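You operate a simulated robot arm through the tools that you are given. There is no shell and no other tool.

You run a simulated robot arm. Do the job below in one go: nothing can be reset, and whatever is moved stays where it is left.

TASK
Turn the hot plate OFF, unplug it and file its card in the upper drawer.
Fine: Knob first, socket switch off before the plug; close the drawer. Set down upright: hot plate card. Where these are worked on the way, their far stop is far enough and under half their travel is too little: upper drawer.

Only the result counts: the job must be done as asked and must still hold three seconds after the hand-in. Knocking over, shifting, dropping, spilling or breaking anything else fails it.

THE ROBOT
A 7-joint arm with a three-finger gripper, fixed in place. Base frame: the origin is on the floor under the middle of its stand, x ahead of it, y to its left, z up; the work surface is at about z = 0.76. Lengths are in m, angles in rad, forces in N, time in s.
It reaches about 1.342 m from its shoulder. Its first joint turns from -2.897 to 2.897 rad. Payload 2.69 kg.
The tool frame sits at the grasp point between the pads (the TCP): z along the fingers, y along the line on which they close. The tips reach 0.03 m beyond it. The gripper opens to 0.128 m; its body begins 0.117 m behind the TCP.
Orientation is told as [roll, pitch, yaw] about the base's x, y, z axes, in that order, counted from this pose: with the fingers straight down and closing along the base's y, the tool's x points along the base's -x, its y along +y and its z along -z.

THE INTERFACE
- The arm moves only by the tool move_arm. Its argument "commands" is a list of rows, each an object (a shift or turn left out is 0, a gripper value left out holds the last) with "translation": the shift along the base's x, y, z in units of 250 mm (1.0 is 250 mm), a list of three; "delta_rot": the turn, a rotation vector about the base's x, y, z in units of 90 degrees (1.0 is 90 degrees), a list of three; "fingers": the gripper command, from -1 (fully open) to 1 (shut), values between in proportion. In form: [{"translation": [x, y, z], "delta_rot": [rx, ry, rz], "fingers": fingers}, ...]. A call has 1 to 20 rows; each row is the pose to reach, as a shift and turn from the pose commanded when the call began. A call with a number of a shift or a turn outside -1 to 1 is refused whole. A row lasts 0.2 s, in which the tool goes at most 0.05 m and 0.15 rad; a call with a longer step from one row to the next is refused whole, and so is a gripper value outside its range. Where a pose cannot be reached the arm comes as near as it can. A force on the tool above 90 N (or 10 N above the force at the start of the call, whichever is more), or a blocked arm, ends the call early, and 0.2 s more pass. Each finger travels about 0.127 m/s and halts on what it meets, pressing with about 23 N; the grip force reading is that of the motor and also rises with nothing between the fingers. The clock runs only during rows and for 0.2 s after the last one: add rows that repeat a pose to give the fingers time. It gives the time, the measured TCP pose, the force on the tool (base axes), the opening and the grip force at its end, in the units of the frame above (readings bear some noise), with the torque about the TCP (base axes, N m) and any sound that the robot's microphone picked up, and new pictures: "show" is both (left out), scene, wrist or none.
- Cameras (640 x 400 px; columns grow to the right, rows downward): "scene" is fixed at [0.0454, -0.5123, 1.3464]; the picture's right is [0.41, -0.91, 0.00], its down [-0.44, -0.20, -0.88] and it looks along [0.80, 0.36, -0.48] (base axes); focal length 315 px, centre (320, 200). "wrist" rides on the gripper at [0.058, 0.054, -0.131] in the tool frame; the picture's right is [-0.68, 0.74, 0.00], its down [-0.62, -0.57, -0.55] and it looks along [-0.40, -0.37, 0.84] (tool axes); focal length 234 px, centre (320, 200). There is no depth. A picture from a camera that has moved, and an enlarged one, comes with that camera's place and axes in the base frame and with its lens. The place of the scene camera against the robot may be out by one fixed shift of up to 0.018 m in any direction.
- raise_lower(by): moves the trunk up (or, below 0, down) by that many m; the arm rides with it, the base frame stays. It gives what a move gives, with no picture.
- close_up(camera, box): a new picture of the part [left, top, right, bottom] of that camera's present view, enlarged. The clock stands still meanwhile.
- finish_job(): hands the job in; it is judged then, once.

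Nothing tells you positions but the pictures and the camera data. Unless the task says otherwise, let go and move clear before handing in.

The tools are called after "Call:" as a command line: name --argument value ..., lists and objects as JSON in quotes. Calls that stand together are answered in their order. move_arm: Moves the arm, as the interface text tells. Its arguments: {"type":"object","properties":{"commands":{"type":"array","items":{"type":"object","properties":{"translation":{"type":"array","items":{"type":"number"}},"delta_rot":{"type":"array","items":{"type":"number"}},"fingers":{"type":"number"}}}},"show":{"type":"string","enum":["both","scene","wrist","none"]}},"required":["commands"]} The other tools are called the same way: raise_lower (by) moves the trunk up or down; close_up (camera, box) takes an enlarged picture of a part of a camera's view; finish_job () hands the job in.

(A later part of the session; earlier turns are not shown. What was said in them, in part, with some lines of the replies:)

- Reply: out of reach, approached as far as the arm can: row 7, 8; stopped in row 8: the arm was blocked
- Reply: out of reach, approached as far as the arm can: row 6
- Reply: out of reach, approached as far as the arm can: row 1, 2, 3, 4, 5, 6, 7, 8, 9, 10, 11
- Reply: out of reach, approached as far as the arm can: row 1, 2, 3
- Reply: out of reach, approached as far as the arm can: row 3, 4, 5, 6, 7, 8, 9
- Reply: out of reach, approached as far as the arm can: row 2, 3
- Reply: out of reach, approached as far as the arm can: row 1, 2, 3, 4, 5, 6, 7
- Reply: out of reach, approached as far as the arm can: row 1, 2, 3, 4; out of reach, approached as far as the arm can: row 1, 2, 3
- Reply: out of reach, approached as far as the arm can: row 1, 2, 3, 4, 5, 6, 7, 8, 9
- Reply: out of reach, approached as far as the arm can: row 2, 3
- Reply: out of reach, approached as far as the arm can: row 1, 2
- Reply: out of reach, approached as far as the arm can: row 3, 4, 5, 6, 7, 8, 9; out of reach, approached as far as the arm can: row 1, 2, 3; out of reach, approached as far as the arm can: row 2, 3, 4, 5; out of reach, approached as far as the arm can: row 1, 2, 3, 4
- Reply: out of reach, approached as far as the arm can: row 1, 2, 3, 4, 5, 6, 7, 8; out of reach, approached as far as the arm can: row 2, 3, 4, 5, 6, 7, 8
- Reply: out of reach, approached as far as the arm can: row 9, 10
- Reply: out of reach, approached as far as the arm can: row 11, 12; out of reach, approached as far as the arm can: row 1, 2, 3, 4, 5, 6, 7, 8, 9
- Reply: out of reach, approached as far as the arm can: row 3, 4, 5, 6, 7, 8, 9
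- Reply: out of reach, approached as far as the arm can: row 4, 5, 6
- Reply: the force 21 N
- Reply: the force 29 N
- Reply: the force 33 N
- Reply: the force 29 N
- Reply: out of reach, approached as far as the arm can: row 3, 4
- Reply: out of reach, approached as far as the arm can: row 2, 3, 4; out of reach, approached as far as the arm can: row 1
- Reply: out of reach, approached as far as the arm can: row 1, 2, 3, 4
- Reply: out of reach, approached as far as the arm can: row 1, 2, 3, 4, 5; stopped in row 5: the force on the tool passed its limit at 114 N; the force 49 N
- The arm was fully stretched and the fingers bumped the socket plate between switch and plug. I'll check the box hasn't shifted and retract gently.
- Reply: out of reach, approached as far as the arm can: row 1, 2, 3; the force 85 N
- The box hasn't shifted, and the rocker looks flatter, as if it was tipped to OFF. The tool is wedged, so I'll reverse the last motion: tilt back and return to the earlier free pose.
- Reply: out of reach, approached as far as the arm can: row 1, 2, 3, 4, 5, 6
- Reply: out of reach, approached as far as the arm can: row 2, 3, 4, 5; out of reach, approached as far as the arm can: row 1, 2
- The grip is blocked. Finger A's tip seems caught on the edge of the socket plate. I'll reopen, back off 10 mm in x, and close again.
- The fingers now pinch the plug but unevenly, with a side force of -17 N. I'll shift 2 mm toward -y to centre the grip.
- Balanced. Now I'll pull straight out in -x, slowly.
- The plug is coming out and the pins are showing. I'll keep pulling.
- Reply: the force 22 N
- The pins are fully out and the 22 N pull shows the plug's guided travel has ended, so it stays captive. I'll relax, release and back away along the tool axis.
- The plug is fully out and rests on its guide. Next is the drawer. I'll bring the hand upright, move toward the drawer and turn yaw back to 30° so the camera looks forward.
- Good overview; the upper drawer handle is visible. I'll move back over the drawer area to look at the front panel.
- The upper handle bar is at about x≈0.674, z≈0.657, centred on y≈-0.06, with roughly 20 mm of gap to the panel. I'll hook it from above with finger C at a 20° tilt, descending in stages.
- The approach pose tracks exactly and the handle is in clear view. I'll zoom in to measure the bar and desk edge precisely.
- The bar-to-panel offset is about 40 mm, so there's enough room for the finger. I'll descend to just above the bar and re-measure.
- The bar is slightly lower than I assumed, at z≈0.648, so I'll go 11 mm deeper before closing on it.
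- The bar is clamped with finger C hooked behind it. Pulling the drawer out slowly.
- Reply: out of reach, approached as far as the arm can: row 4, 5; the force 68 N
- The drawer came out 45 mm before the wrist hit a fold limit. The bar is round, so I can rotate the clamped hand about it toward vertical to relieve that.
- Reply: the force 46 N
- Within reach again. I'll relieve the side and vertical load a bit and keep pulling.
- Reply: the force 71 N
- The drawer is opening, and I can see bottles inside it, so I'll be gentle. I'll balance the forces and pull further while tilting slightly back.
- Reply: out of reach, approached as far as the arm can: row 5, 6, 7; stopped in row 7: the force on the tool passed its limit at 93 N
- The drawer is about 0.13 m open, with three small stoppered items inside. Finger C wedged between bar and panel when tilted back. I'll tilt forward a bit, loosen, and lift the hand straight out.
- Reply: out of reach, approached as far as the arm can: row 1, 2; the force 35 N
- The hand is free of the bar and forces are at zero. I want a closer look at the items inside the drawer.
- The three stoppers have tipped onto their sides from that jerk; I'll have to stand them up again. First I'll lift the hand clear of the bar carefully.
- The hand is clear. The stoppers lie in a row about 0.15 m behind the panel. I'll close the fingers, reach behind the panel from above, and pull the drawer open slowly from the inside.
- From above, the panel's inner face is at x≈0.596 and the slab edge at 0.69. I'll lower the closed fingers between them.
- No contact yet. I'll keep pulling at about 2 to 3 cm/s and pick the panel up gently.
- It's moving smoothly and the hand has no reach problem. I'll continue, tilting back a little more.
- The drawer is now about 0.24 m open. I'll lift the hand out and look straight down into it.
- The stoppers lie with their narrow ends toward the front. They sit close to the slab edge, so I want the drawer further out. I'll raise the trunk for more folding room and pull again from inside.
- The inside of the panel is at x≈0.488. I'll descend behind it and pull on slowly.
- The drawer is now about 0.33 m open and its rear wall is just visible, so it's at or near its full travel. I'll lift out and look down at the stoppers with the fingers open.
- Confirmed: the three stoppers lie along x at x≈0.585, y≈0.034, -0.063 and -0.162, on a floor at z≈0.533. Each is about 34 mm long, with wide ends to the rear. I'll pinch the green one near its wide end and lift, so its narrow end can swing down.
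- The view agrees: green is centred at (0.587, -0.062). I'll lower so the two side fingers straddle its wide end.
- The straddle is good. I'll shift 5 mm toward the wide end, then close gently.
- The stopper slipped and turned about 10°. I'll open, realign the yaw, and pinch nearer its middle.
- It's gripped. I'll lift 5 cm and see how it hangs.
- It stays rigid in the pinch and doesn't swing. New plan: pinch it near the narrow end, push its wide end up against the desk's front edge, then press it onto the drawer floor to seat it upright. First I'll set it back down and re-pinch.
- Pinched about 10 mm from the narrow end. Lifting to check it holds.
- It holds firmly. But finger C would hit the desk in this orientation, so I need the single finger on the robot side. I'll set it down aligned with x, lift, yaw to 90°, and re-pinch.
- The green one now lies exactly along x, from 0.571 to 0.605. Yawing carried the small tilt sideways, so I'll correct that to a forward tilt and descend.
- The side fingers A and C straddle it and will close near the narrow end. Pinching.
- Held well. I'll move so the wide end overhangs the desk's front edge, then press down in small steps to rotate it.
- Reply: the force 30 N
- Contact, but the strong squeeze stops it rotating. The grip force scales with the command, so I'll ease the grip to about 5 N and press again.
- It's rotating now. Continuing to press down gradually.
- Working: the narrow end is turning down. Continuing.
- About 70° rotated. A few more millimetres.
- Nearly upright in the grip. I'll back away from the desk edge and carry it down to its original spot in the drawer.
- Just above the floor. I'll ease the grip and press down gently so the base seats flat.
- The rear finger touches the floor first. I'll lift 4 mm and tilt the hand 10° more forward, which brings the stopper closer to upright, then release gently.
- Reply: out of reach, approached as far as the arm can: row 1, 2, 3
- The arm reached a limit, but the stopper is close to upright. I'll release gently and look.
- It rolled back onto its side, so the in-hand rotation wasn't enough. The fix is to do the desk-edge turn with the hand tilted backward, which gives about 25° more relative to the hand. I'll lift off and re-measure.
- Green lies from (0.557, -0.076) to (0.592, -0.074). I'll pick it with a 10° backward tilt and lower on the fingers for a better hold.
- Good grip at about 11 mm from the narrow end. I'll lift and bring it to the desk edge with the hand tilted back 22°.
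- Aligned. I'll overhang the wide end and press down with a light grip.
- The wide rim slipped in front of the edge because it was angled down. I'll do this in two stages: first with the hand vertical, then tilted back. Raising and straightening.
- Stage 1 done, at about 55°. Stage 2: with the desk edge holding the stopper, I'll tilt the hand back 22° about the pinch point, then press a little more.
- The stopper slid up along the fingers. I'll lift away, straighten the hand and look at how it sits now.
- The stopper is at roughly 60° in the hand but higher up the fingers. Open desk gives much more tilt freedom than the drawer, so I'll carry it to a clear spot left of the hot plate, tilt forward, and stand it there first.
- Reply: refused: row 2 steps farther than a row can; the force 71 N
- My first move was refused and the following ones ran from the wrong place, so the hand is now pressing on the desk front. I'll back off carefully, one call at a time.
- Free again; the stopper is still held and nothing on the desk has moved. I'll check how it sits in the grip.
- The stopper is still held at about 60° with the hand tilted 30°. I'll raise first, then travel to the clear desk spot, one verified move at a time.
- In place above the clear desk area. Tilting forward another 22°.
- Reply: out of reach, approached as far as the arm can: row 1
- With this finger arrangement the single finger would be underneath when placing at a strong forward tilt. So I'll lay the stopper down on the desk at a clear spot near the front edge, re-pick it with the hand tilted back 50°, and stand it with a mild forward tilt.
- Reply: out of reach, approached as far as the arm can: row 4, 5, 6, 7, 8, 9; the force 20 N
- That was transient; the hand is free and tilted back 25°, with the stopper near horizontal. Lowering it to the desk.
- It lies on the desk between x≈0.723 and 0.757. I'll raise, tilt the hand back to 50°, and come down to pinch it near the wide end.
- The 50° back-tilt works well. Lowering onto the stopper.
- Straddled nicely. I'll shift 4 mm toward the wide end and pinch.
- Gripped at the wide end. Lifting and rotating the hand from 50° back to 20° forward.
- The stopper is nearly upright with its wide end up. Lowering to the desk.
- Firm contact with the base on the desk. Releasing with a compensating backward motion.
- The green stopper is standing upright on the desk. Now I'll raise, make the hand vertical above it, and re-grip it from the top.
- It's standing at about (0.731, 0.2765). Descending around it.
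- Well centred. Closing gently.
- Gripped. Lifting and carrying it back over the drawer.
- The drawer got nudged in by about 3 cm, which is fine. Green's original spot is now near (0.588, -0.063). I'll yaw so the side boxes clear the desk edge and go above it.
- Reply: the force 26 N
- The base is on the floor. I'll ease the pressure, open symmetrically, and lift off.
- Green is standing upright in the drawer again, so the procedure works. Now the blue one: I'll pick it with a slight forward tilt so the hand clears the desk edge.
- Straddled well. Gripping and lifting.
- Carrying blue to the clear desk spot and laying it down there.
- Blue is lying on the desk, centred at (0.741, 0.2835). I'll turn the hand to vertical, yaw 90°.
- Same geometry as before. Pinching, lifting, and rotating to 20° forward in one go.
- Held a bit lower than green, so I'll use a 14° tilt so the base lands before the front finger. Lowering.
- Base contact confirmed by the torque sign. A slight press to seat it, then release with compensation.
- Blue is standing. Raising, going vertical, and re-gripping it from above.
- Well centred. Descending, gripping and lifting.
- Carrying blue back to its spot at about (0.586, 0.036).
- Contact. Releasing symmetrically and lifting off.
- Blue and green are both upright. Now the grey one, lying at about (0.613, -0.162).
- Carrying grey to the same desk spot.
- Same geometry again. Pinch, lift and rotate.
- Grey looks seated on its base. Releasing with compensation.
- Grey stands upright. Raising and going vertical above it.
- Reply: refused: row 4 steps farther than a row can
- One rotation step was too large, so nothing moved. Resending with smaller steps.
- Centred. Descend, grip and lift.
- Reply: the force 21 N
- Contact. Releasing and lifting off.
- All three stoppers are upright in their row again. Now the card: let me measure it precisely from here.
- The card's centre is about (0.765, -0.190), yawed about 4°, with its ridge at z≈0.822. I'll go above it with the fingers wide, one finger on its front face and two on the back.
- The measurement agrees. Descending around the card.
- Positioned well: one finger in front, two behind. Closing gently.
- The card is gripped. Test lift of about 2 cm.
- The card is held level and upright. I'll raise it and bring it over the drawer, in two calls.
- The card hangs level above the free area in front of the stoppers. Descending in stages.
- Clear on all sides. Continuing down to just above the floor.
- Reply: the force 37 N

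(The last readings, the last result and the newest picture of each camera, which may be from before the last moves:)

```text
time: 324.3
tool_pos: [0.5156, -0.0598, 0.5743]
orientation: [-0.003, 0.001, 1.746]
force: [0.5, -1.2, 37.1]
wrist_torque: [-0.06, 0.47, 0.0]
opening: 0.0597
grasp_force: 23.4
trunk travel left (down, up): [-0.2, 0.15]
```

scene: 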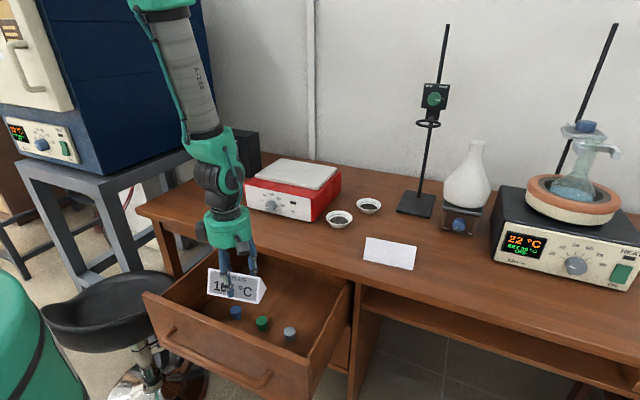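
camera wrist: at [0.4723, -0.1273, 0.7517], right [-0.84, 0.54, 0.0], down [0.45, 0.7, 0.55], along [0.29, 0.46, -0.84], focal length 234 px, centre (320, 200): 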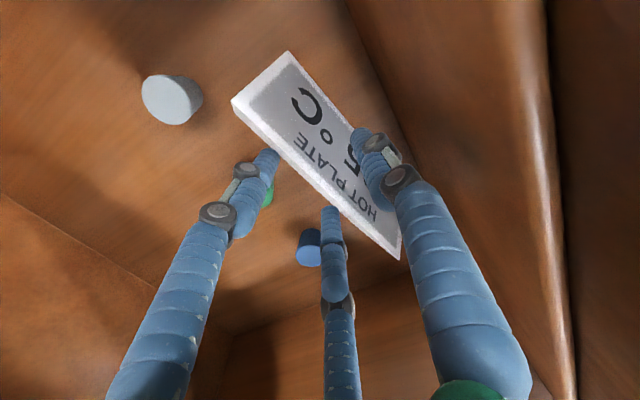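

The card's base is on the drawer floor. I'll relax the pressure and open slowly.

Call:
move_arm --commands '[{"translation": [0, 0, 0.006], "fingers": 0.5}, {"translation": [0, 0, 0.008], "fingers": 0.3}, {"translation": [0, 0, 0.008], "fingers": 0.18}, {"translation": [0, 0, 0.008], "fingers": 0.1}, {"translation": [0, 0, 0.008], "fingers": 0.04}, {"translation": [0, 0, 0.008], "fingers": -0.02}, {"translation": [0, 0, 0.008], "fingers": -0.08}, {"translation": [0, 0, 0.008], "fingers": -0.14}, {"translation": [0, 0, 0.008], "fingers": -0.18}]' --show "wrist"

Call:
close_up --camera "scene" --box '[150, 240, 310, 360]'

Call:
close_up --camera "wrist" --box '[180, 30, 460, 280]'

```text
time: 326.3
tool_pos: [0.5138, -0.0589, 0.5742]
orientation: [-0.001, 0.0, 1.747]
force: [-1.5, -0.2, 0.9]
wrist_torque: [-0.01, 0.0, -0.02]
opening: 0.0756
grasp_force: 0.0
trunk travel left (down, up): [-0.2, 0.15]
camera wrist: at [0.4715, -0.1269, 0.7045], right [-0.84, 0.54, 0.0], down [0.45, 0.7, 0.55], along [0.29, 0.46, -0.84], focal length 234 px, centre (320, 200)
```

wrist: 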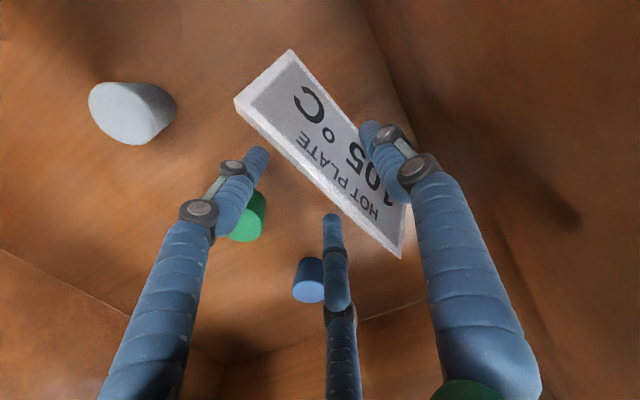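

```text
3.33 times, centred on (230, 300) of scene
camera zoom: at [0.0454, -0.5123, 1.3464], right [0.41, -0.91, 0.0], down [-0.44, -0.2, -0.88], along [0.8, 0.36, -0.48], focal length 1050 px, centre (620, -133)
```

zoom: 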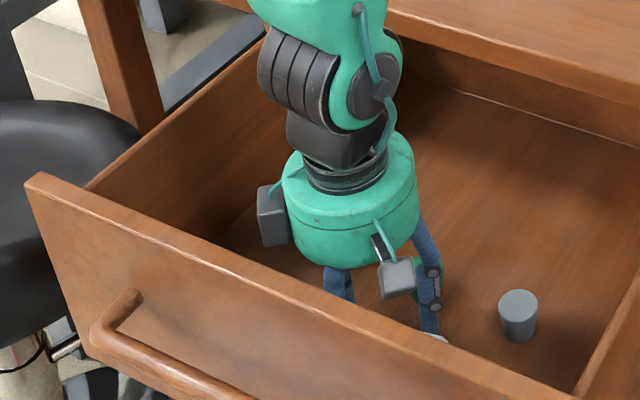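

```text
1.60 times, centred on (320, 155) of wrist
camera zoom: at [0.4715, -0.1269, 0.7045], right [-0.84, 0.54, 0.0], down [0.45, 0.7, 0.55], along [0.29, 0.46, -0.84], focal length 375 px, centre (320, 272)
```

zoom: 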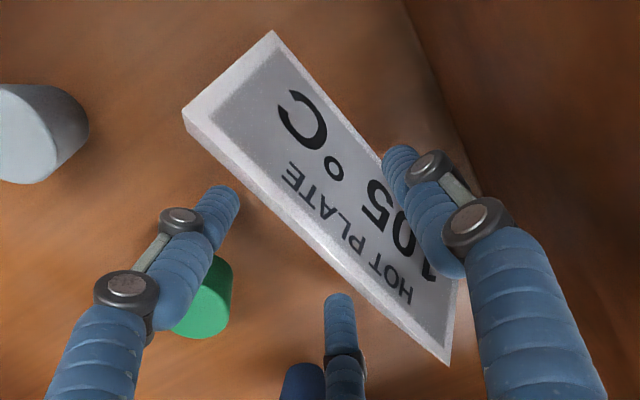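

The card stands in the drawer, released, and the stoppers are upright. Lifting straight up.

Call:
move_arm --commands '[{"translation": [0, 0, 0.03]}, {"translation": [0, 0, 0.09]}, {"translation": [0, 0, 0.2]}, {"translation": [0, 0, 0.36]}, {"translation": [0, 0, 0.54]}, {"translation": [0, 0, 0.72]}, {"translation": [0, 0, 0.9]}, {"translation": [0, 0, 1.0]}, {"translation": [0, 0, 1.0]}]' --show "both"

Call:
close_up --camera "scene" --box '[140, 230, 360, 390]'

Call:
close_up --camera "wrist" --box '[160, 20, 480, 260]'

```text
time: 328.3
tool_pos: [0.5123, -0.0606, 0.825]
orientation: [0.0, -0.002, 1.746]
force: [0.1, 0.9, -0.3]
wrist_torque: [0.0, 0.0, 0.01]
opening: 0.0755
grasp_force: 0.1
trunk travel left (down, up): [-0.2, 0.15]
camera wrist: at [0.4699, -0.1287, 0.956], right [-0.84, 0.54, 0.0], down [0.45, 0.7, 0.55], along [0.29, 0.46, -0.84], focal length 234 px, centre (320, 200)
```

scene: 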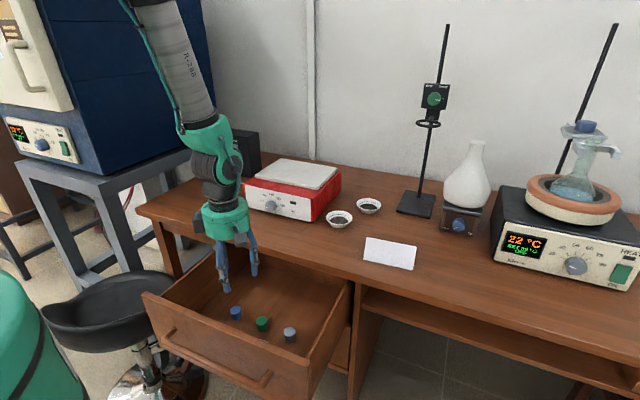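
wrist: 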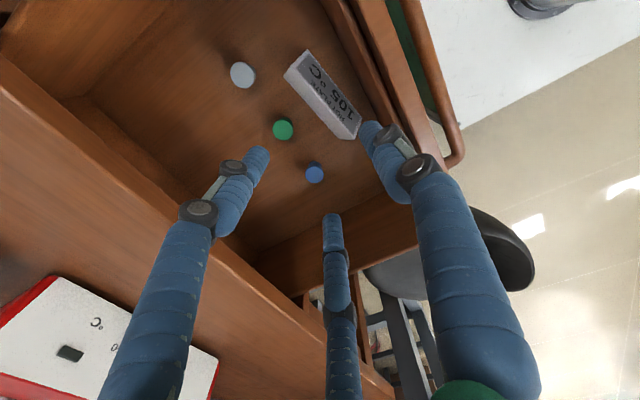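

```text
2.50 times, centred on (250, 310) of scene
camera zoom: at [0.0454, -0.5123, 1.3464], right [0.41, -0.91, 0.0], down [-0.44, -0.2, -0.88], along [0.8, 0.36, -0.48], focal length 788 px, centre (495, -75)
```

zoom: 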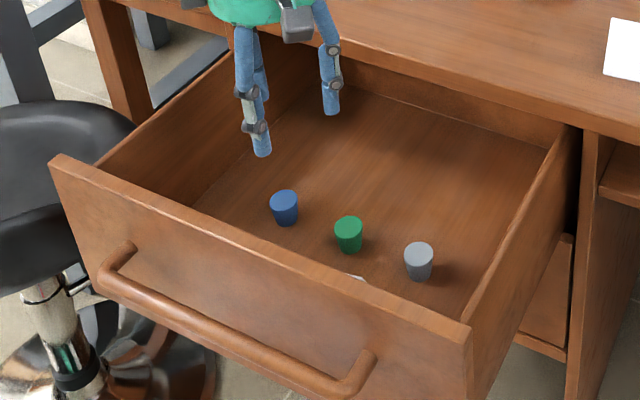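

```text
1.67 times, centred on (320, 140) of wrist
camera zoom: at [0.4699, -0.1287, 0.956], right [-0.84, 0.54, 0.0], down [0.45, 0.7, 0.55], along [0.29, 0.46, -0.84], focal length 390 px, centre (320, 300)
```

zoom: 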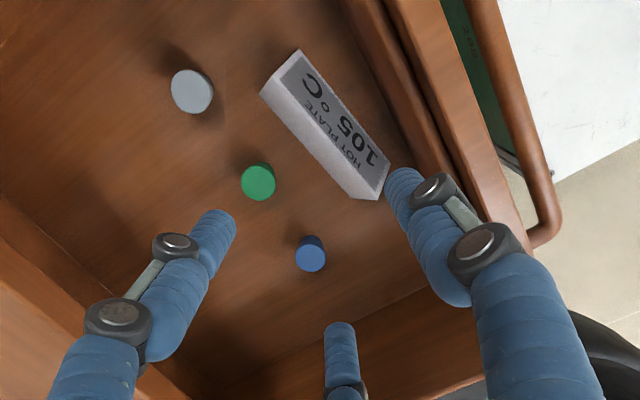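

The card stands upright inside, in front of the stoppers. Now to close the drawer gently. I'll raise the trunk for folding room and reach over the panel to its front side with the hand tilted back.

Call:
raise_lower --by 0.12

```text
time: 329.8
tool_pos: [0.5117, -0.0606, 0.9447]
orientation: [-0.002, -0.002, 1.745]
force: [0.0, 0.4, 0.8]
wrist_torque: [0.0, -0.03, -0.01]
opening: 0.0755
grasp_force: 0.0
trunk travel left (down, up): [-0.32, 0.03]
```

Call:
move_arm --commands '[{"translation": [-0.06, 0, -0.04], "delta_rot": [0, 0.065, 0], "fingers": 0.3}, {"translation": [-0.13, 0, -0.08], "delta_rot": [0, 0.13, 0], "fingers": 0.7}, {"translation": [-0.22, 0, -0.14], "delta_rot": [0, 0.195, 0], "fingers": 0.9}, {"translation": [-0.32, 0, -0.22], "delta_rot": [0, 0.26, 0], "fingers": 0.9}, {"translation": [-0.42, 0, -0.32], "delta_rot": [0, 0.325, 0], "fingers": 0.9}, {"translation": [-0.508, 0, -0.42], "delta_rot": [0, 0.389, 0], "fingers": 0.9}, {"translation": [-0.508, 0, -0.5], "delta_rot": [0, 0.389, 0], "fingers": 0.9}, {"translation": [-0.508, 0, -0.5], "delta_rot": [0, 0.389, 0], "fingers": 0.9}]' --show "both"

Call:
close_up --camera "scene" --box '[130, 200, 330, 360]'

```text
time: 331.6
tool_pos: [0.3848, -0.0611, 0.821]
orientation: [0.606, -0.102, 1.713]
force: [-0.2, 0.3, 0.1]
wrist_torque: [0.0, 0.02, 0.0]
opening: 0.0066
grasp_force: 0.1
trunk travel left (down, up): [-0.32, 0.03]
camera wrist: at [0.4254, -0.1285, 0.953], right [-0.69, 0.54, 0.49], down [0.68, 0.7, 0.19], along [-0.24, 0.46, -0.85], focal length 234 px, centre (320, 200)
```

scene: 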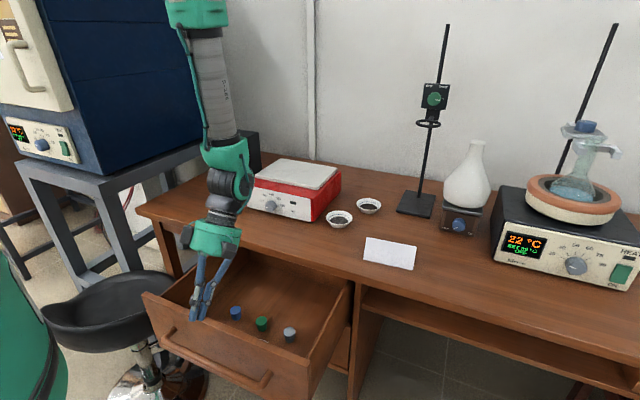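
wrist: 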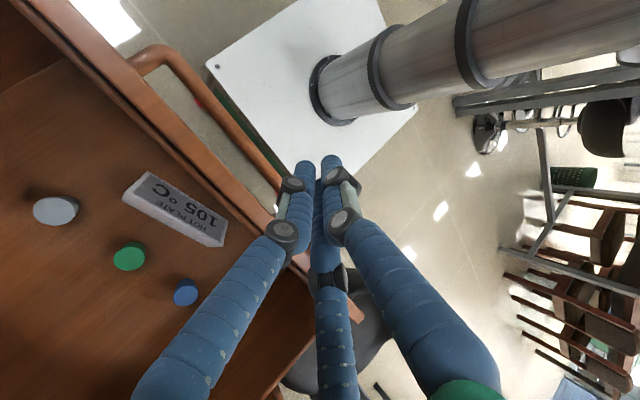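

```text
2.50 times, centred on (230, 280) of scene
camera zoom: at [0.0454, -0.5123, 1.3464], right [0.41, -0.91, 0.0], down [-0.44, -0.2, -0.88], along [0.8, 0.36, -0.48], focal length 788 px, centre (545, 0)
```

zoom: 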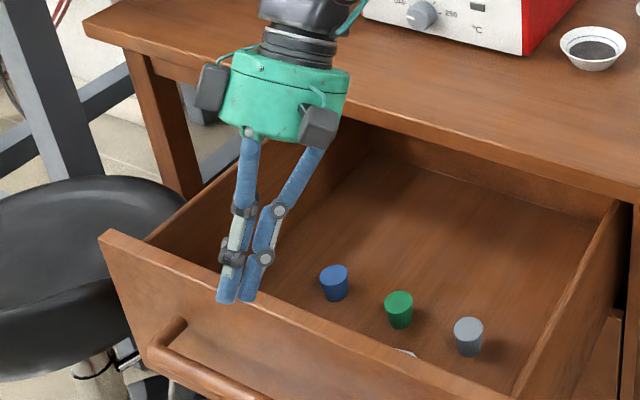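

The hand is over the front side now. Lowering the closed fingers in front of the panel.

Call:
move_arm --commands '[{"translation": [-0.06, 0, -0.05]}, {"translation": [-0.085, 0, -0.15]}, {"translation": [-0.085, 0, -0.28]}, {"translation": [-0.085, 0, -0.4]}, {"translation": [-0.085, 0, -0.5]}, {"translation": [-0.085, 0, -0.5]}]' --show "wrist"

Call:
close_up --camera "scene" --box '[130, 220, 330, 380]'

```text
time: 333.0
tool_pos: [0.3654, -0.0615, 0.6944]
orientation: [0.604, -0.102, 1.713]
force: [0.5, -0.5, -0.2]
wrist_torque: [-0.01, -0.01, 0.0]
opening: 0.0065
grasp_force: 0.1
trunk travel left (down, up): [-0.32, 0.03]
camera wrist: at [0.4061, -0.1301, 0.8263], right [-0.69, 0.54, 0.48], down [0.68, 0.7, 0.19], along [-0.24, 0.46, -0.85], focal length 234 px, centre (320, 200)
```

wrist: 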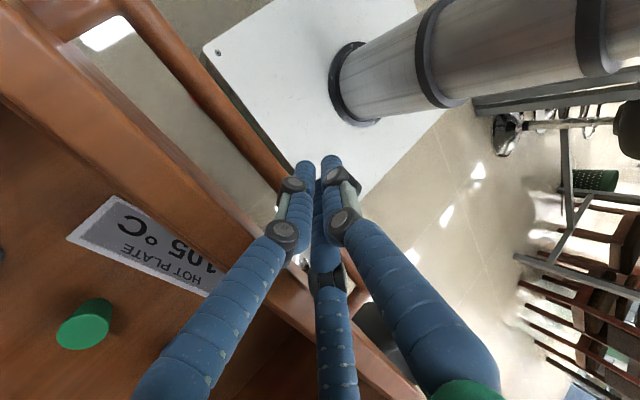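

```text
2.50 times, centred on (230, 300) of scene
camera zoom: at [0.0454, -0.5123, 1.3464], right [0.41, -0.91, 0.0], down [-0.44, -0.2, -0.88], along [0.8, 0.36, -0.48], focal length 788 px, centre (545, -50)
```

zoom: 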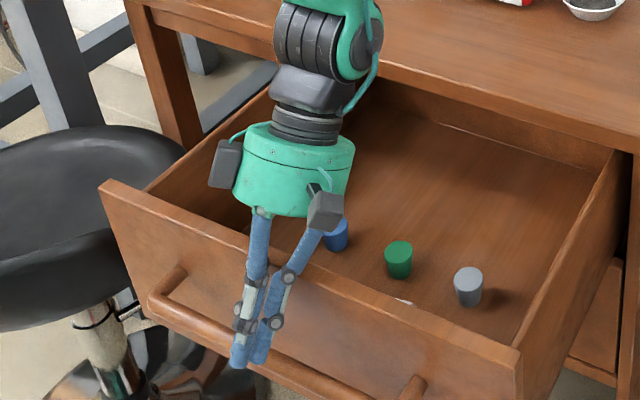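

In position in front of the panel. Pushing it closed slowly.

Call:
move_arm --commands '[{"translation": [0.012, 0, 0]}, {"translation": [0.026, 0, 0]}, {"translation": [0.04, 0, 0]}, {"translation": [0.054, 0, 0]}, {"translation": [0.068, 0, 0]}, {"translation": [0.084, 0, 0]}, {"translation": [0.1, 0, 0]}, {"translation": [0.118, 0, 0]}, {"translation": [0.138, 0, 0]}, {"translation": [0.158, 0, 0]}, {"translation": [0.178, 0, 0]}, {"translation": [0.196, 0, 0]}, {"translation": [0.21, 0, 0]}, {"translation": [0.218, 0, 0]}, {"translation": [0.222, 0, 0]}]' --show "both"

Call:
close_up --camera "scene" --box '[130, 220, 350, 380]'

```text
time: 336.2
tool_pos: [0.4211, -0.0609, 0.695]
orientation: [0.603, -0.101, 1.714]
force: [-1.6, -0.3, 1.1]
wrist_torque: [0.01, -0.09, 0.0]
opening: 0.0055
grasp_force: 0.1
trunk travel left (down, up): [-0.32, 0.03]
camera wrist: at [0.4608, -0.1283, 0.8263], right [-0.69, 0.54, 0.48], down [0.68, 0.7, 0.19], along [-0.24, 0.46, -0.85], focal length 234 px, centre (320, 200)
```

scene: 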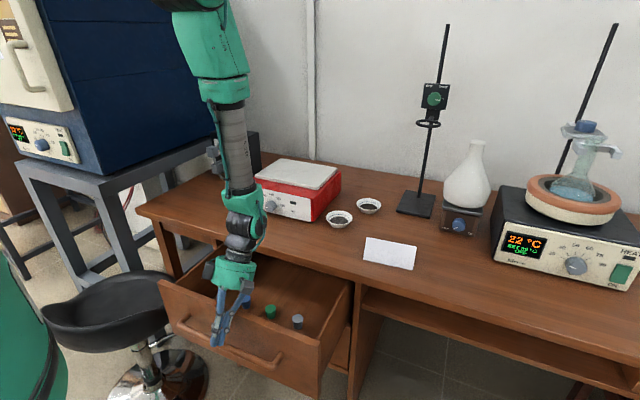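
wrist: 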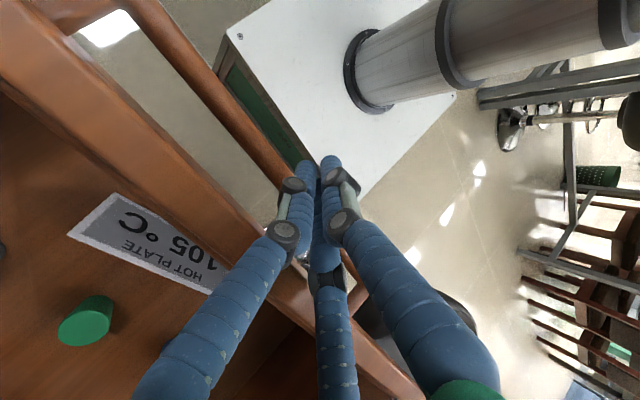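

```text
2.50 times, centred on (240, 300) of scene
camera zoom: at [0.0454, -0.5123, 1.3464], right [0.41, -0.91, 0.0], down [-0.44, -0.2, -0.88], along [0.8, 0.36, -0.48], focal length 788 px, centre (520, -50)
```

zoom: 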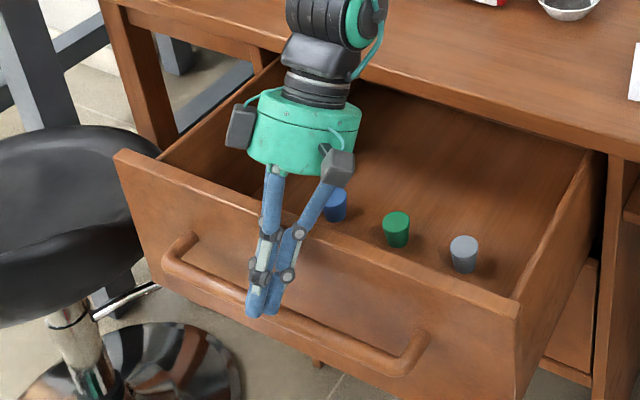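

Smooth so far, with everything inside still standing. Continuing while reducing the tilt.

Call:
move_arm --commands '[{"translation": [0.012, 0, 0]}, {"translation": [0.028, 0, 0], "delta_rot": [0, -0.01, 0]}, {"translation": [0.048, 0, 0], "delta_rot": [0, -0.02, 0]}, {"translation": [0.07, 0, 0], "delta_rot": [0, -0.03, 0]}, {"translation": [0.094, 0, 0], "delta_rot": [0, -0.04, 0]}, {"translation": [0.118, 0, 0], "delta_rot": [0, -0.05, 0]}, {"translation": [0.142, 0, 0], "delta_rot": [0, -0.06, 0]}, {"translation": [0.166, 0, 0], "delta_rot": [0, -0.07, 0]}, {"translation": [0.19, 0, 0], "delta_rot": [0, -0.08, 0]}, {"translation": [0.214, 0, 0], "delta_rot": [0, -0.09, 0]}, {"translation": [0.238, 0, 0], "delta_rot": [0, -0.1, 0]}, {"translation": [0.262, 0, 0], "delta_rot": [0, -0.11, 0]}, {"translation": [0.286, 0, 0], "delta_rot": [0, -0.12, 0]}, {"translation": [0.31, 0, 0], "delta_rot": [0, -0.13, 0]}, {"translation": [0.334, 0, 0], "delta_rot": [0, -0.14, 0]}, {"translation": [0.356, 0, 0], "delta_rot": [0, -0.15, 0]}, {"translation": [0.374, 0, 0], "delta_rot": [0, -0.16, 0]}, {"translation": [0.388, 0, 0], "delta_rot": [0, -0.167, 0]}, {"translation": [0.396, 0, 0], "delta_rot": [0, -0.167, 0]}, {"translation": [0.4, 0, 0], "delta_rot": [0, -0.167, 0]}]' --show "scene"

Call:
close_up --camera "scene" --box '[150, 210, 370, 370]'

```text
time: 340.4
tool_pos: [0.5211, -0.06, 0.6943]
orientation: [0.344, -0.061, 1.736]
force: [-0.8, 0.3, 1.6]
wrist_torque: [-0.03, -0.06, -0.05]
opening: 0.0057
grasp_force: 0.1
trunk travel left (down, up): [-0.32, 0.03]
```

scene: 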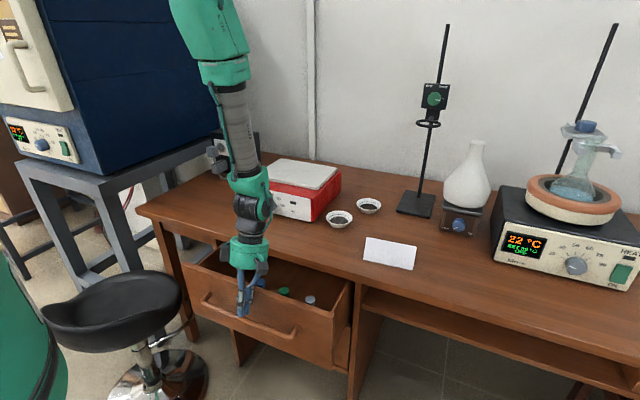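

```text
2.50 times, centred on (260, 290) of scene
camera zoom: at [0.0454, -0.5123, 1.3464], right [0.41, -0.91, 0.0], down [-0.44, -0.2, -0.88], along [0.8, 0.36, -0.48], focal length 788 px, centre (470, -25)
```

zoom: 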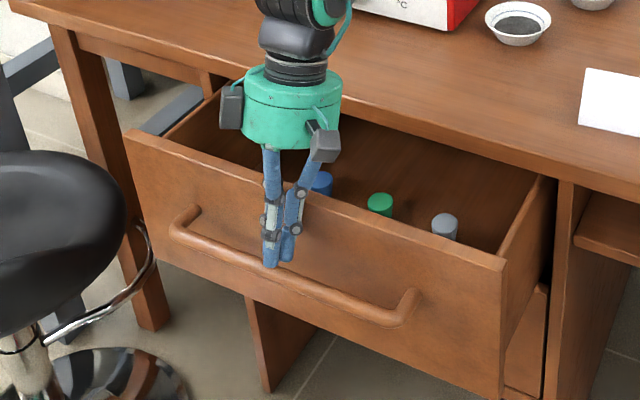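

Closing well; the stoppers remain upright. For the last part I'll push on the handle bar instead, since the panel sits behind the desk edge. Backing off and lowering a little.

Call:
move_arm --commands '[{"translation": [-0.06, 0, 0]}, {"translation": [-0.16, 0, 0]}, {"translation": [-0.25, 0, 0], "delta_rot": [0, -0.03, 0]}, {"translation": [-0.25, 0, -0.06], "delta_rot": [0, -0.056, 0]}, {"translation": [-0.25, 0, -0.13], "delta_rot": [0, -0.056, 0]}, {"translation": [-0.25, 0, -0.13], "delta_rot": [0, -0.056, 0]}]' --show "wrist"

Call:
close_up --camera "scene" --box '[150, 210, 370, 370]'

```text
time: 341.8
tool_pos: [0.4583, -0.0611, 0.6626]
orientation: [0.257, -0.045, 1.74]
force: [0.4, 0.2, -0.9]
wrist_torque: [0.0, 0.0, 0.0]
opening: 0.0064
grasp_force: 0.0
trunk travel left (down, up): [-0.32, 0.03]
camera wrist: at [0.451, -0.1291, 0.8001], right [-0.81, 0.54, 0.22], down [0.58, 0.7, 0.41], along [0.07, 0.46, -0.88], focal length 234 px, centre (320, 200)
```

wrist: 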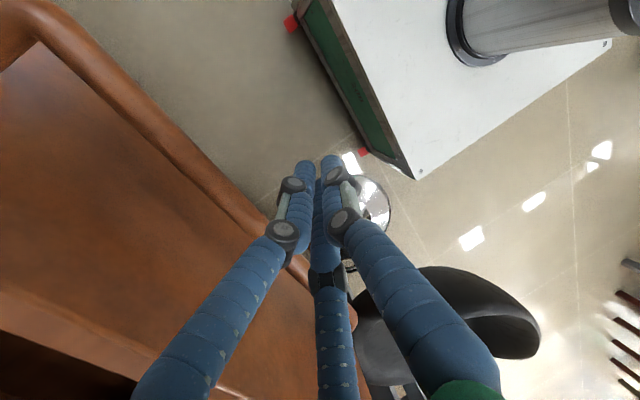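

```text
2.50 times, centred on (260, 290) of scene
camera zoom: at [0.0454, -0.5123, 1.3464], right [0.41, -0.91, 0.0], down [-0.44, -0.2, -0.88], along [0.8, 0.36, -0.48], focal length 788 px, centre (470, -25)
```

zoom: 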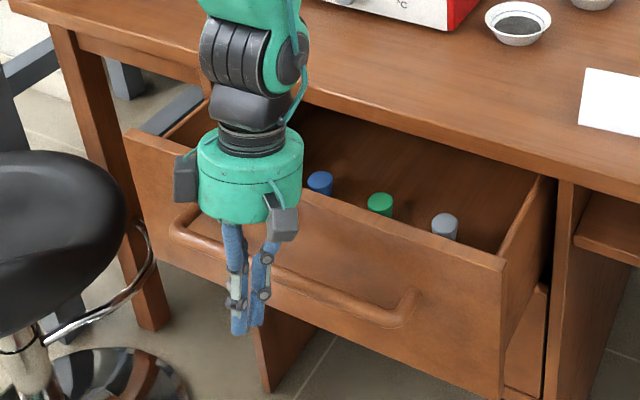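

Call:
move_arm --commands '[{"translation": [0.016, 0, 0]}, {"translation": [0.036, 0, 0]}, {"translation": [0.056, 0, 0]}, {"translation": [0.074, 0, 0]}, {"translation": [0.088, 0, 0]}, {"translation": [0.1, 0, 0]}, {"translation": [0.112, 0, 0]}, {"translation": [0.126, 0, 0], "delta_rot": [0, -0.008, 0]}, {"translation": [0.144, 0, 0], "delta_rot": [0, -0.016, 0]}, {"translation": [0.166, 0, 0], "delta_rot": [0, -0.024, 0]}, {"translation": [0.19, 0, 0], "delta_rot": [0, -0.032, 0]}, {"translation": [0.214, 0, 0], "delta_rot": [0, -0.04, 0]}, {"translation": [0.238, 0, 0], "delta_rot": [0, -0.05, 0]}, {"translation": [0.262, 0, 0], "delta_rot": [0, -0.06, 0]}, {"translation": [0.286, 0, 0], "delta_rot": [0, -0.07, 0]}, {"translation": [0.31, 0, 0], "delta_rot": [0, -0.08, 0]}, {"translation": [0.332, 0, 0], "delta_rot": [0, -0.088, 0]}, {"translation": [0.35, 0, 0], "delta_rot": [0, -0.094, 0]}, {"translation": [0.362, 0, 0], "delta_rot": [0, -0.1, 0]}, {"translation": [0.368, 0, 0], "delta_rot": [0, -0.1, 0]}]' --show "scene"

Call:
close_up --camera "scene" --box '[160, 210, 380, 370]'

```text
time: 346.0
tool_pos: [0.5495, -0.0604, 0.6609]
orientation: [0.103, -0.02, 1.745]
force: [-1.2, 0.4, 0.7]
wrist_torque: [0.0, 0.02, -0.02]
opening: 0.0056
grasp_force: 0.0
trunk travel left (down, up): [-0.32, 0.03]
```

scene: 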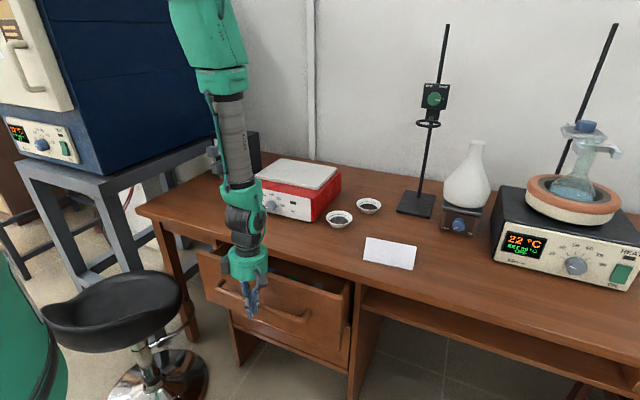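

```text
2.50 times, centred on (270, 290) of scene
camera zoom: at [0.0454, -0.5123, 1.3464], right [0.41, -0.91, 0.0], down [-0.44, -0.2, -0.88], along [0.8, 0.36, -0.48], focal length 788 px, centre (445, -25)
```

zoom: 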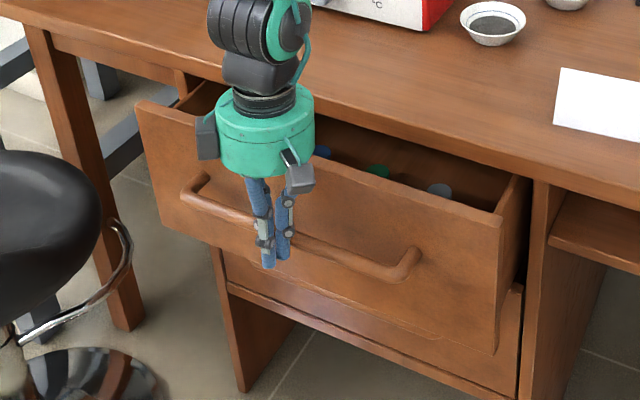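

Call:
move_arm --commands '[{"translation": [0.012, 0, 0]}, {"translation": [0.03, 0, 0], "delta_rot": [0, -0.01, 0]}, {"translation": [0.052, 0, 0], "delta_rot": [0, -0.02, 0]}, {"translation": [0.076, 0, 0], "delta_rot": [0, -0.03, 0]}, {"translation": [0.1, 0, 0], "delta_rot": [0, -0.04, 0]}, {"translation": [0.124, 0, 0], "delta_rot": [0, -0.05, 0]}, {"translation": [0.148, 0, 0], "delta_rot": [0, -0.06, 0]}, {"translation": [0.172, 0, 0], "delta_rot": [0, -0.07, 0]}, {"translation": [0.196, 0, 0], "delta_rot": [0, -0.08, 0]}, {"translation": [0.218, 0, 0], "delta_rot": [0, -0.09, 0]}, {"translation": [0.238, 0, 0], "delta_rot": [0, -0.1, 0]}, {"translation": [0.256, 0, 0], "delta_rot": [0, -0.1, 0]}, {"translation": [0.27, 0, 0], "delta_rot": [0, -0.1, 0]}, {"translation": [0.282, 0, 0], "delta_rot": [0, -0.1, 0]}, {"translation": [0.292, 0, 0], "delta_rot": [0, -0.1, 0]}, {"translation": [0.3, 0, 0], "delta_rot": [0, -0.1, 0]}, {"translation": [0.3, 0, 0], "delta_rot": [0, -0.1, 0]}]' --show "both"

Call:
close_up --camera "scene" --box '[180, 200, 380, 350]'

```text
time: 349.6
tool_pos: [0.6251, -0.0605, 0.6618]
orientation: [-0.054, 0.008, 1.745]
force: [-1.1, 0.7, 0.0]
wrist_torque: [0.01, 0.03, 0.0]
opening: 0.0059
grasp_force: 0.0
trunk travel left (down, up): [-0.32, 0.03]
camera wrist: at [0.5754, -0.129, 0.7903], right [-0.84, 0.54, -0.04], down [0.42, 0.7, 0.57], along [0.34, 0.46, -0.82], focal length 234 px, centre (320, 200)
```

scene: 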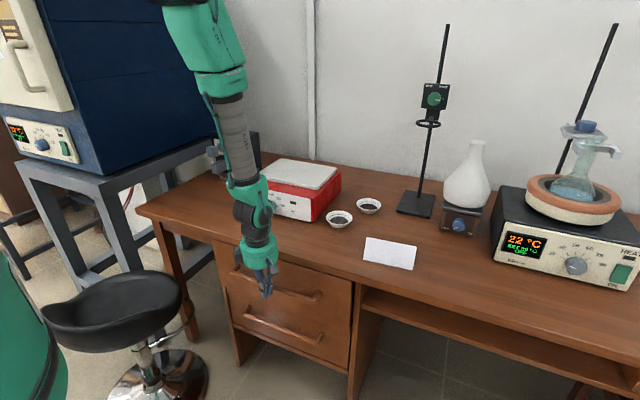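
wrist: 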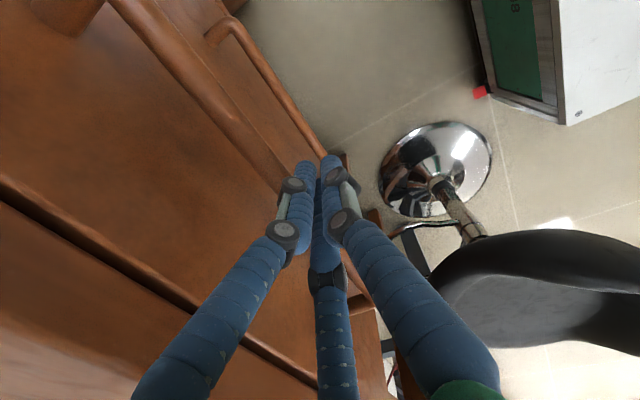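

```text
2.67 times, centred on (280, 275) of scene
camera zoom: at [0.0454, -0.5123, 1.3464], right [0.41, -0.91, 0.0], down [-0.44, -0.2, -0.88], along [0.8, 0.36, -0.48], focal length 840 px, centre (427, 0)
```

zoom: 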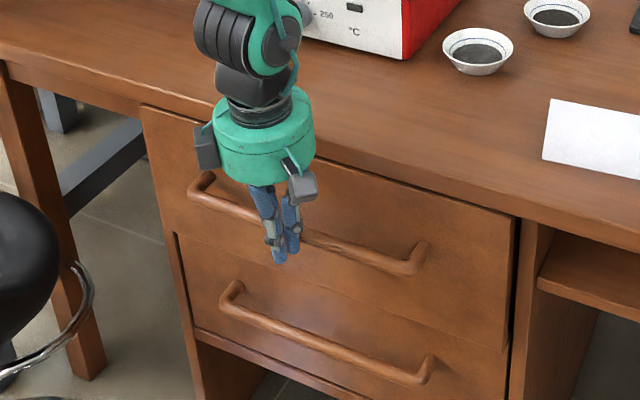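

Almost closed. Finishing the last couple of centimetres very slowly.

Call:
move_arm --commands '[{"translation": [0.008, 0, 0]}, {"translation": [0.016, 0, 0]}, {"translation": [0.024, 0, 0]}, {"translation": [0.032, 0, 0]}, {"translation": [0.04, 0, 0]}, {"translation": [0.046, 0, 0]}, {"translation": [0.052, 0, 0]}, {"translation": [0.058, 0, 0]}, {"translation": [0.058, 0, 0]}]' --show "none"

Call:
close_up --camera "scene" --box '[180, 200, 380, 350]'

```text
time: 351.6
tool_pos: [0.6389, -0.061, 0.663]
orientation: [-0.052, 0.008, 1.745]
force: [-1.8, -0.2, -0.6]
wrist_torque: [0.01, 0.01, -0.04]
opening: 0.006
grasp_force: 0.1
trunk travel left (down, up): [-0.32, 0.03]
```

```text
2.67 times, centred on (280, 275) of scene
camera zoom: at [0.0454, -0.5123, 1.3464], right [0.41, -0.91, 0.0], down [-0.44, -0.2, -0.88], along [0.8, 0.36, -0.48], focal length 840 px, centre (427, 0)
```

zoom: 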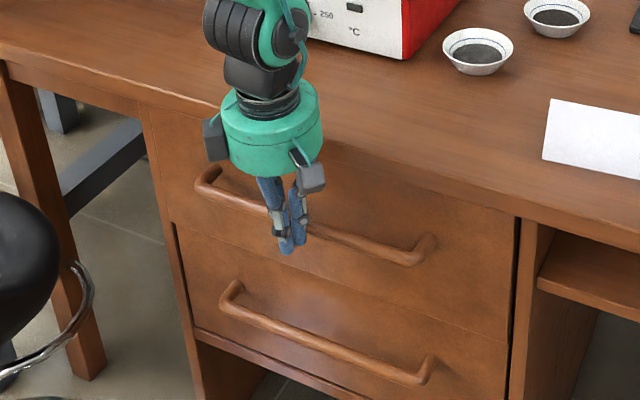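

Call:
move_arm --commands '[{"translation": [0.006, 0, 0]}, {"translation": [0.012, 0, 0]}, {"translation": [0.018, 0, 0]}, {"translation": [0.024, 0, 0]}, {"translation": [0.024, 0, 0]}]' --show "none"

```text
time: 352.8
tool_pos: [0.6451, -0.0618, 0.6625]
orientation: [-0.052, 0.008, 1.745]
force: [-0.3, 0.0, -0.4]
wrist_torque: [0.01, 0.0, 0.01]
opening: 0.0058
grasp_force: 0.0
trunk travel left (down, up): [-0.32, 0.03]
```

Call:
move_arm --commands '[{"translation": [0.006, 0, 0]}, {"translation": [0.012, 0, 0]}, {"translation": [0.018, 0, 0]}, {"translation": [0.018, 0, 0]}]' --show "none"

Call:
close_up --camera "scene" --box '[220, 215, 380, 335]'

Call:
close_up --camera "wrist" --box '[0, 0, 640, 400]'

```text
time: 353.8
tool_pos: [0.6487, -0.0613, 0.6613]
orientation: [-0.051, 0.01, 1.745]
force: [-6.4, -2.9, -1.4]
wrist_torque: [-0.08, 0.11, -0.04]
opening: 0.006
grasp_force: 0.0
trunk travel left (down, up): [-0.32, 0.03]
```

```text
3.33 times, centred on (300, 275) of scene
camera zoom: at [0.0454, -0.5123, 1.3464], right [0.41, -0.91, 0.0], down [-0.44, -0.2, -0.88], along [0.8, 0.36, -0.48], focal length 1050 px, centre (387, -50)
```

zoom: 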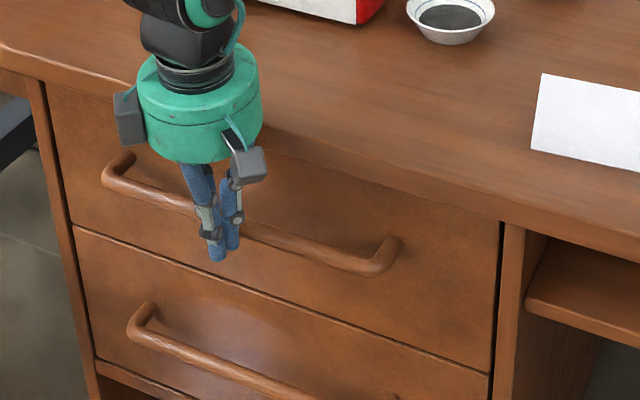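

```text
1.00 times, centred on (320, 200) of wrist (not enlarged: the box is as wide or as high as the picture)
camera zoom: at [0.5993, -0.1292, 0.7904], right [-0.84, 0.54, -0.04], down [0.42, 0.7, 0.57], along [0.34, 0.46, -0.82], focal length 234 px, centre (320, 200)
```

zoom: 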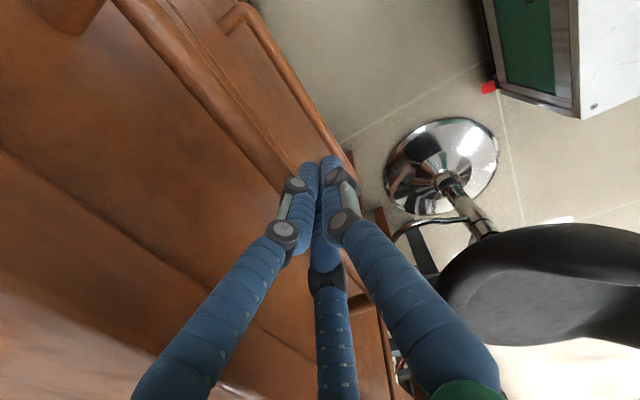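

Call:
move_arm --commands '[{"translation": [0.005, 0, 0]}, {"translation": [0.01, 0, 0]}, {"translation": [0.01, 0, 0]}]' --show "none"

```text
time: 354.6
tool_pos: [0.6493, -0.0605, 0.6617]
orientation: [-0.049, 0.009, 1.745]
force: [-22.8, -2.1, 8.0]
wrist_torque: [-0.18, 0.29, -0.21]
opening: 0.0059
grasp_force: 0.1
trunk travel left (down, up): [-0.32, 0.03]
```

The drawer is firmly at its closed stop. Backing away and raising the hand.

Call:
move_arm --commands '[{"translation": [-0.03, 0, 0]}, {"translation": [-0.1, 0, 0], "delta_rot": [0, 0.03, 0]}, {"translation": [-0.2, 0, 0.02], "delta_rot": [0, 0.07, 0]}, {"translation": [-0.26, 0, 0.1], "delta_rot": [0, 0.1, 0]}, {"translation": [-0.28, 0, 0.25], "delta_rot": [0, 0.1, 0]}, {"translation": [-0.28, 0, 0.43], "delta_rot": [0, 0.1, 0]}, {"translation": [-0.28, 0, 0.6], "delta_rot": [0, 0.08, 0]}, {"translation": [-0.22, 0, 0.78], "delta_rot": [0, 0.05, 0]}, {"translation": [-0.16, 0, 0.94], "delta_rot": [0, 0.02, 0]}, {"translation": [-0.1, 0, 1.0], "delta_rot": [0, 0.02, 0]}, {"translation": [-0.1, 0, 1.0], "delta_rot": [0, 0.02, 0]}]' --show "both"

Call:
close_up --camera "scene" --box '[200, 220, 380, 380]'

Call:
close_up --camera "scene" --box '[190, 110, 350, 230]'

```text
time: 357.0
tool_pos: [0.6274, -0.0614, 0.9136]
orientation: [-0.021, 0.004, 1.746]
force: [-0.1, 0.1, 0.0]
wrist_torque: [0.0, 0.05, 0.02]
opening: 0.0065
grasp_force: 0.1
trunk travel left (down, up): [-0.32, 0.03]
camera wrist: at [0.5826, -0.1293, 1.0435], right [-0.84, 0.54, -0.02], down [0.44, 0.7, 0.56], along [0.31, 0.46, -0.83], focal length 234 px, centre (320, 200)
```

scene: 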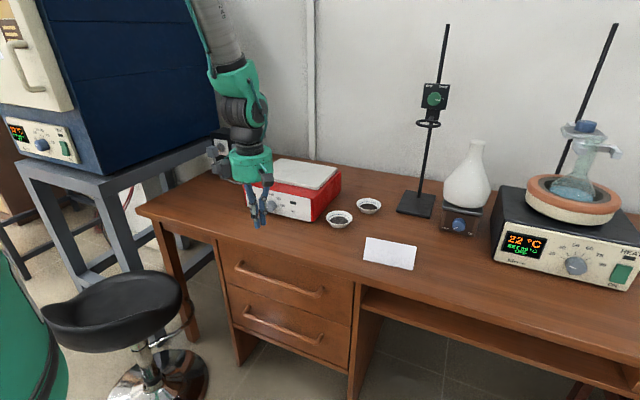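
wrist: 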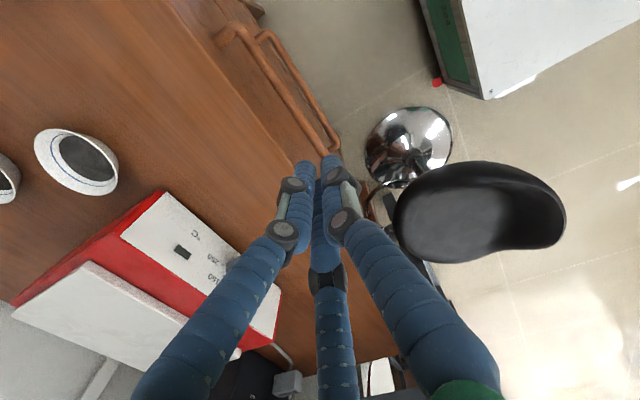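

```text
2.50 times, centred on (290, 300) of scene
camera zoom: at [0.0454, -0.5123, 1.3464], right [0.41, -0.91, 0.0], down [-0.44, -0.2, -0.88], along [0.8, 0.36, -0.48], focal length 788 px, centre (395, -50)
```

zoom: 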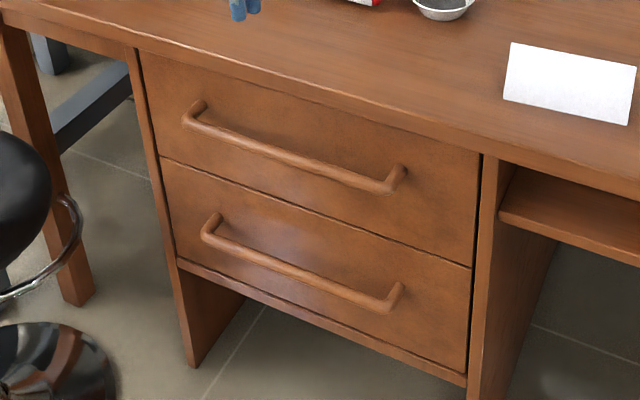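

```text
3.33 times, centred on (270, 170) of scene
camera zoom: at [0.0454, -0.5123, 1.3464], right [0.41, -0.91, 0.0], down [-0.44, -0.2, -0.88], along [0.8, 0.36, -0.48], focal length 1050 px, centre (487, 300)
```

zoom: 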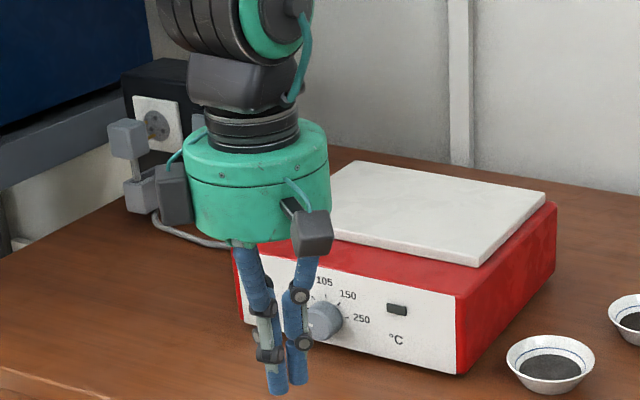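

The drawer looks exactly as it did initially, closed. I'll move the arm up and clear, then make a last check of everything.

Call:
move_arm --commands '[{"translation": [0, 0, 0.18]}, {"translation": [0.04, 0.0, 0.36]}, {"translation": [0.1, 0.0, 0.54]}, {"translation": [0.16, 0.0, 0.72]}, {"translation": [0.24, 0.0, 0.86]}, {"translation": [0.24, 0.0, 0.86]}]' --show "scene"

Call:
close_up --camera "scene" --box '[190, 110, 350, 230]'

Call:
close_up --camera "scene" --box '[320, 100, 640, 300]'

Call:
close_up --camera "scene" --box '[245, 170, 305, 215]'

```text
time: 358.4
tool_pos: [0.69, -0.062, 1.1275]
orientation: [-0.021, 0.004, 1.745]
force: [0.1, -0.2, -0.1]
wrist_torque: [-0.02, 0.03, 0.01]
opening: 0.0066
grasp_force: 0.1
trunk travel left (down, up): [-0.32, 0.03]
```

scene: 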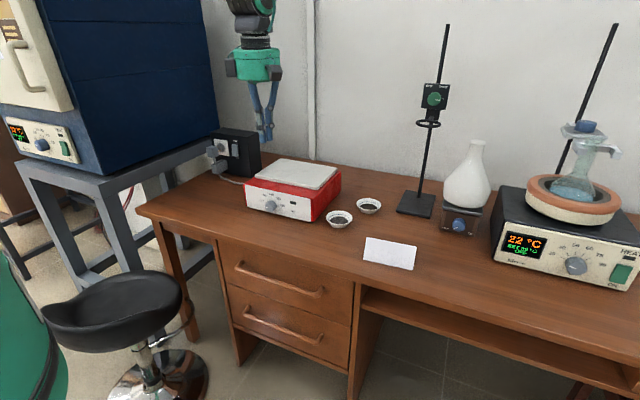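

```text
3.33 times, centred on (270, 170) of scene
camera zoom: at [0.0454, -0.5123, 1.3464], right [0.41, -0.91, 0.0], down [-0.44, -0.2, -0.88], along [0.8, 0.36, -0.48], focal length 1050 px, centre (487, 300)
```

zoom: 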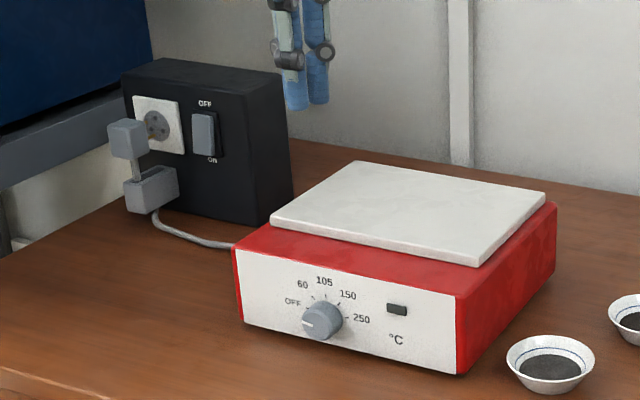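

```text
2.00 times, centred on (480, 200) of scene
camera zoom: at [0.0454, -0.5123, 1.3464], right [0.41, -0.91, 0.0], down [-0.44, -0.2, -0.88], along [0.8, 0.36, -0.48], focal length 630 px, centre (0, 200)
```

zoom: 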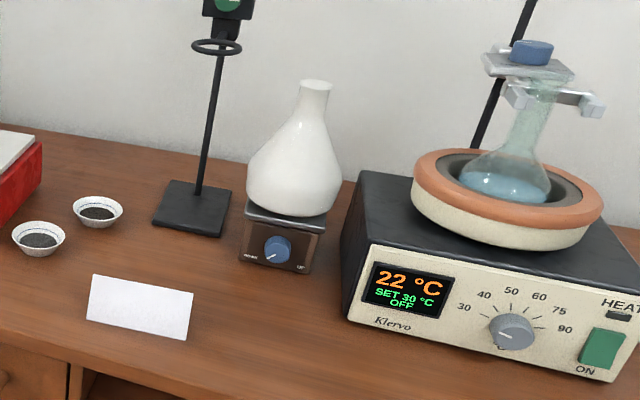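

```text
8.89 times, centred on (275, 192) of scene
camera zoom: at [0.0454, -0.5123, 1.3464], right [0.41, -0.91, 0.0], down [-0.44, -0.2, -0.88], along [0.8, 0.36, -0.48], focal length 2801 px, centre (720, 267)
```

zoom: 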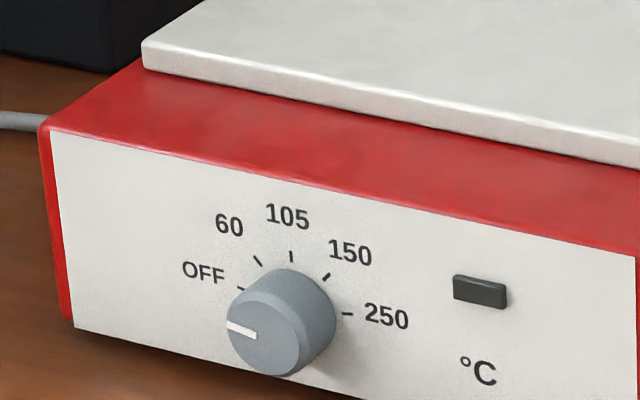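

Knob at OFF, lamp dark, socket switch at OFF, plug out, drawer closed and the desk items where they were. The card was upright when the drawer closed on it at low speed. Handing in.

Call:
finish_job

```text
The job is handed in.
```

The job is handed in. The hot plate is off and unplugged, and its card is in the closed upper drawer. Two things inside that drawer could count against it, covered below.

- **Knob:** it points at OFF and the lamp is dark. I turned it first.
- **Socket:** the rocker is at OFF and the plug is pulled clear, its pins fully out. The rocker went to OFF when the hand slipped and hit the socket face at about 114 N, not by a planned press. That was before I pulled the plug, and neither the box nor the plug moved.
- **Drawer:** I opened it by about 0.33 m; I did not feel a far stop. I closed it slowly until it met its stop.
- **Card:** it stood upright on the drawer floor when I let go. I could not see it once the drawer was nearly shut, so its final pose is not confirmed.

**Stoppers knocked over:** while I was opening the drawer, a jerk tipped over the three rubber stoppers inside. I stood each one up again on the desk and put it back at about its original place in the row, but those places are my estimates. They were upright the last time I could see them, when the drawer was mostly closed.

Nothing else on the desk looked moved in the last pictures.
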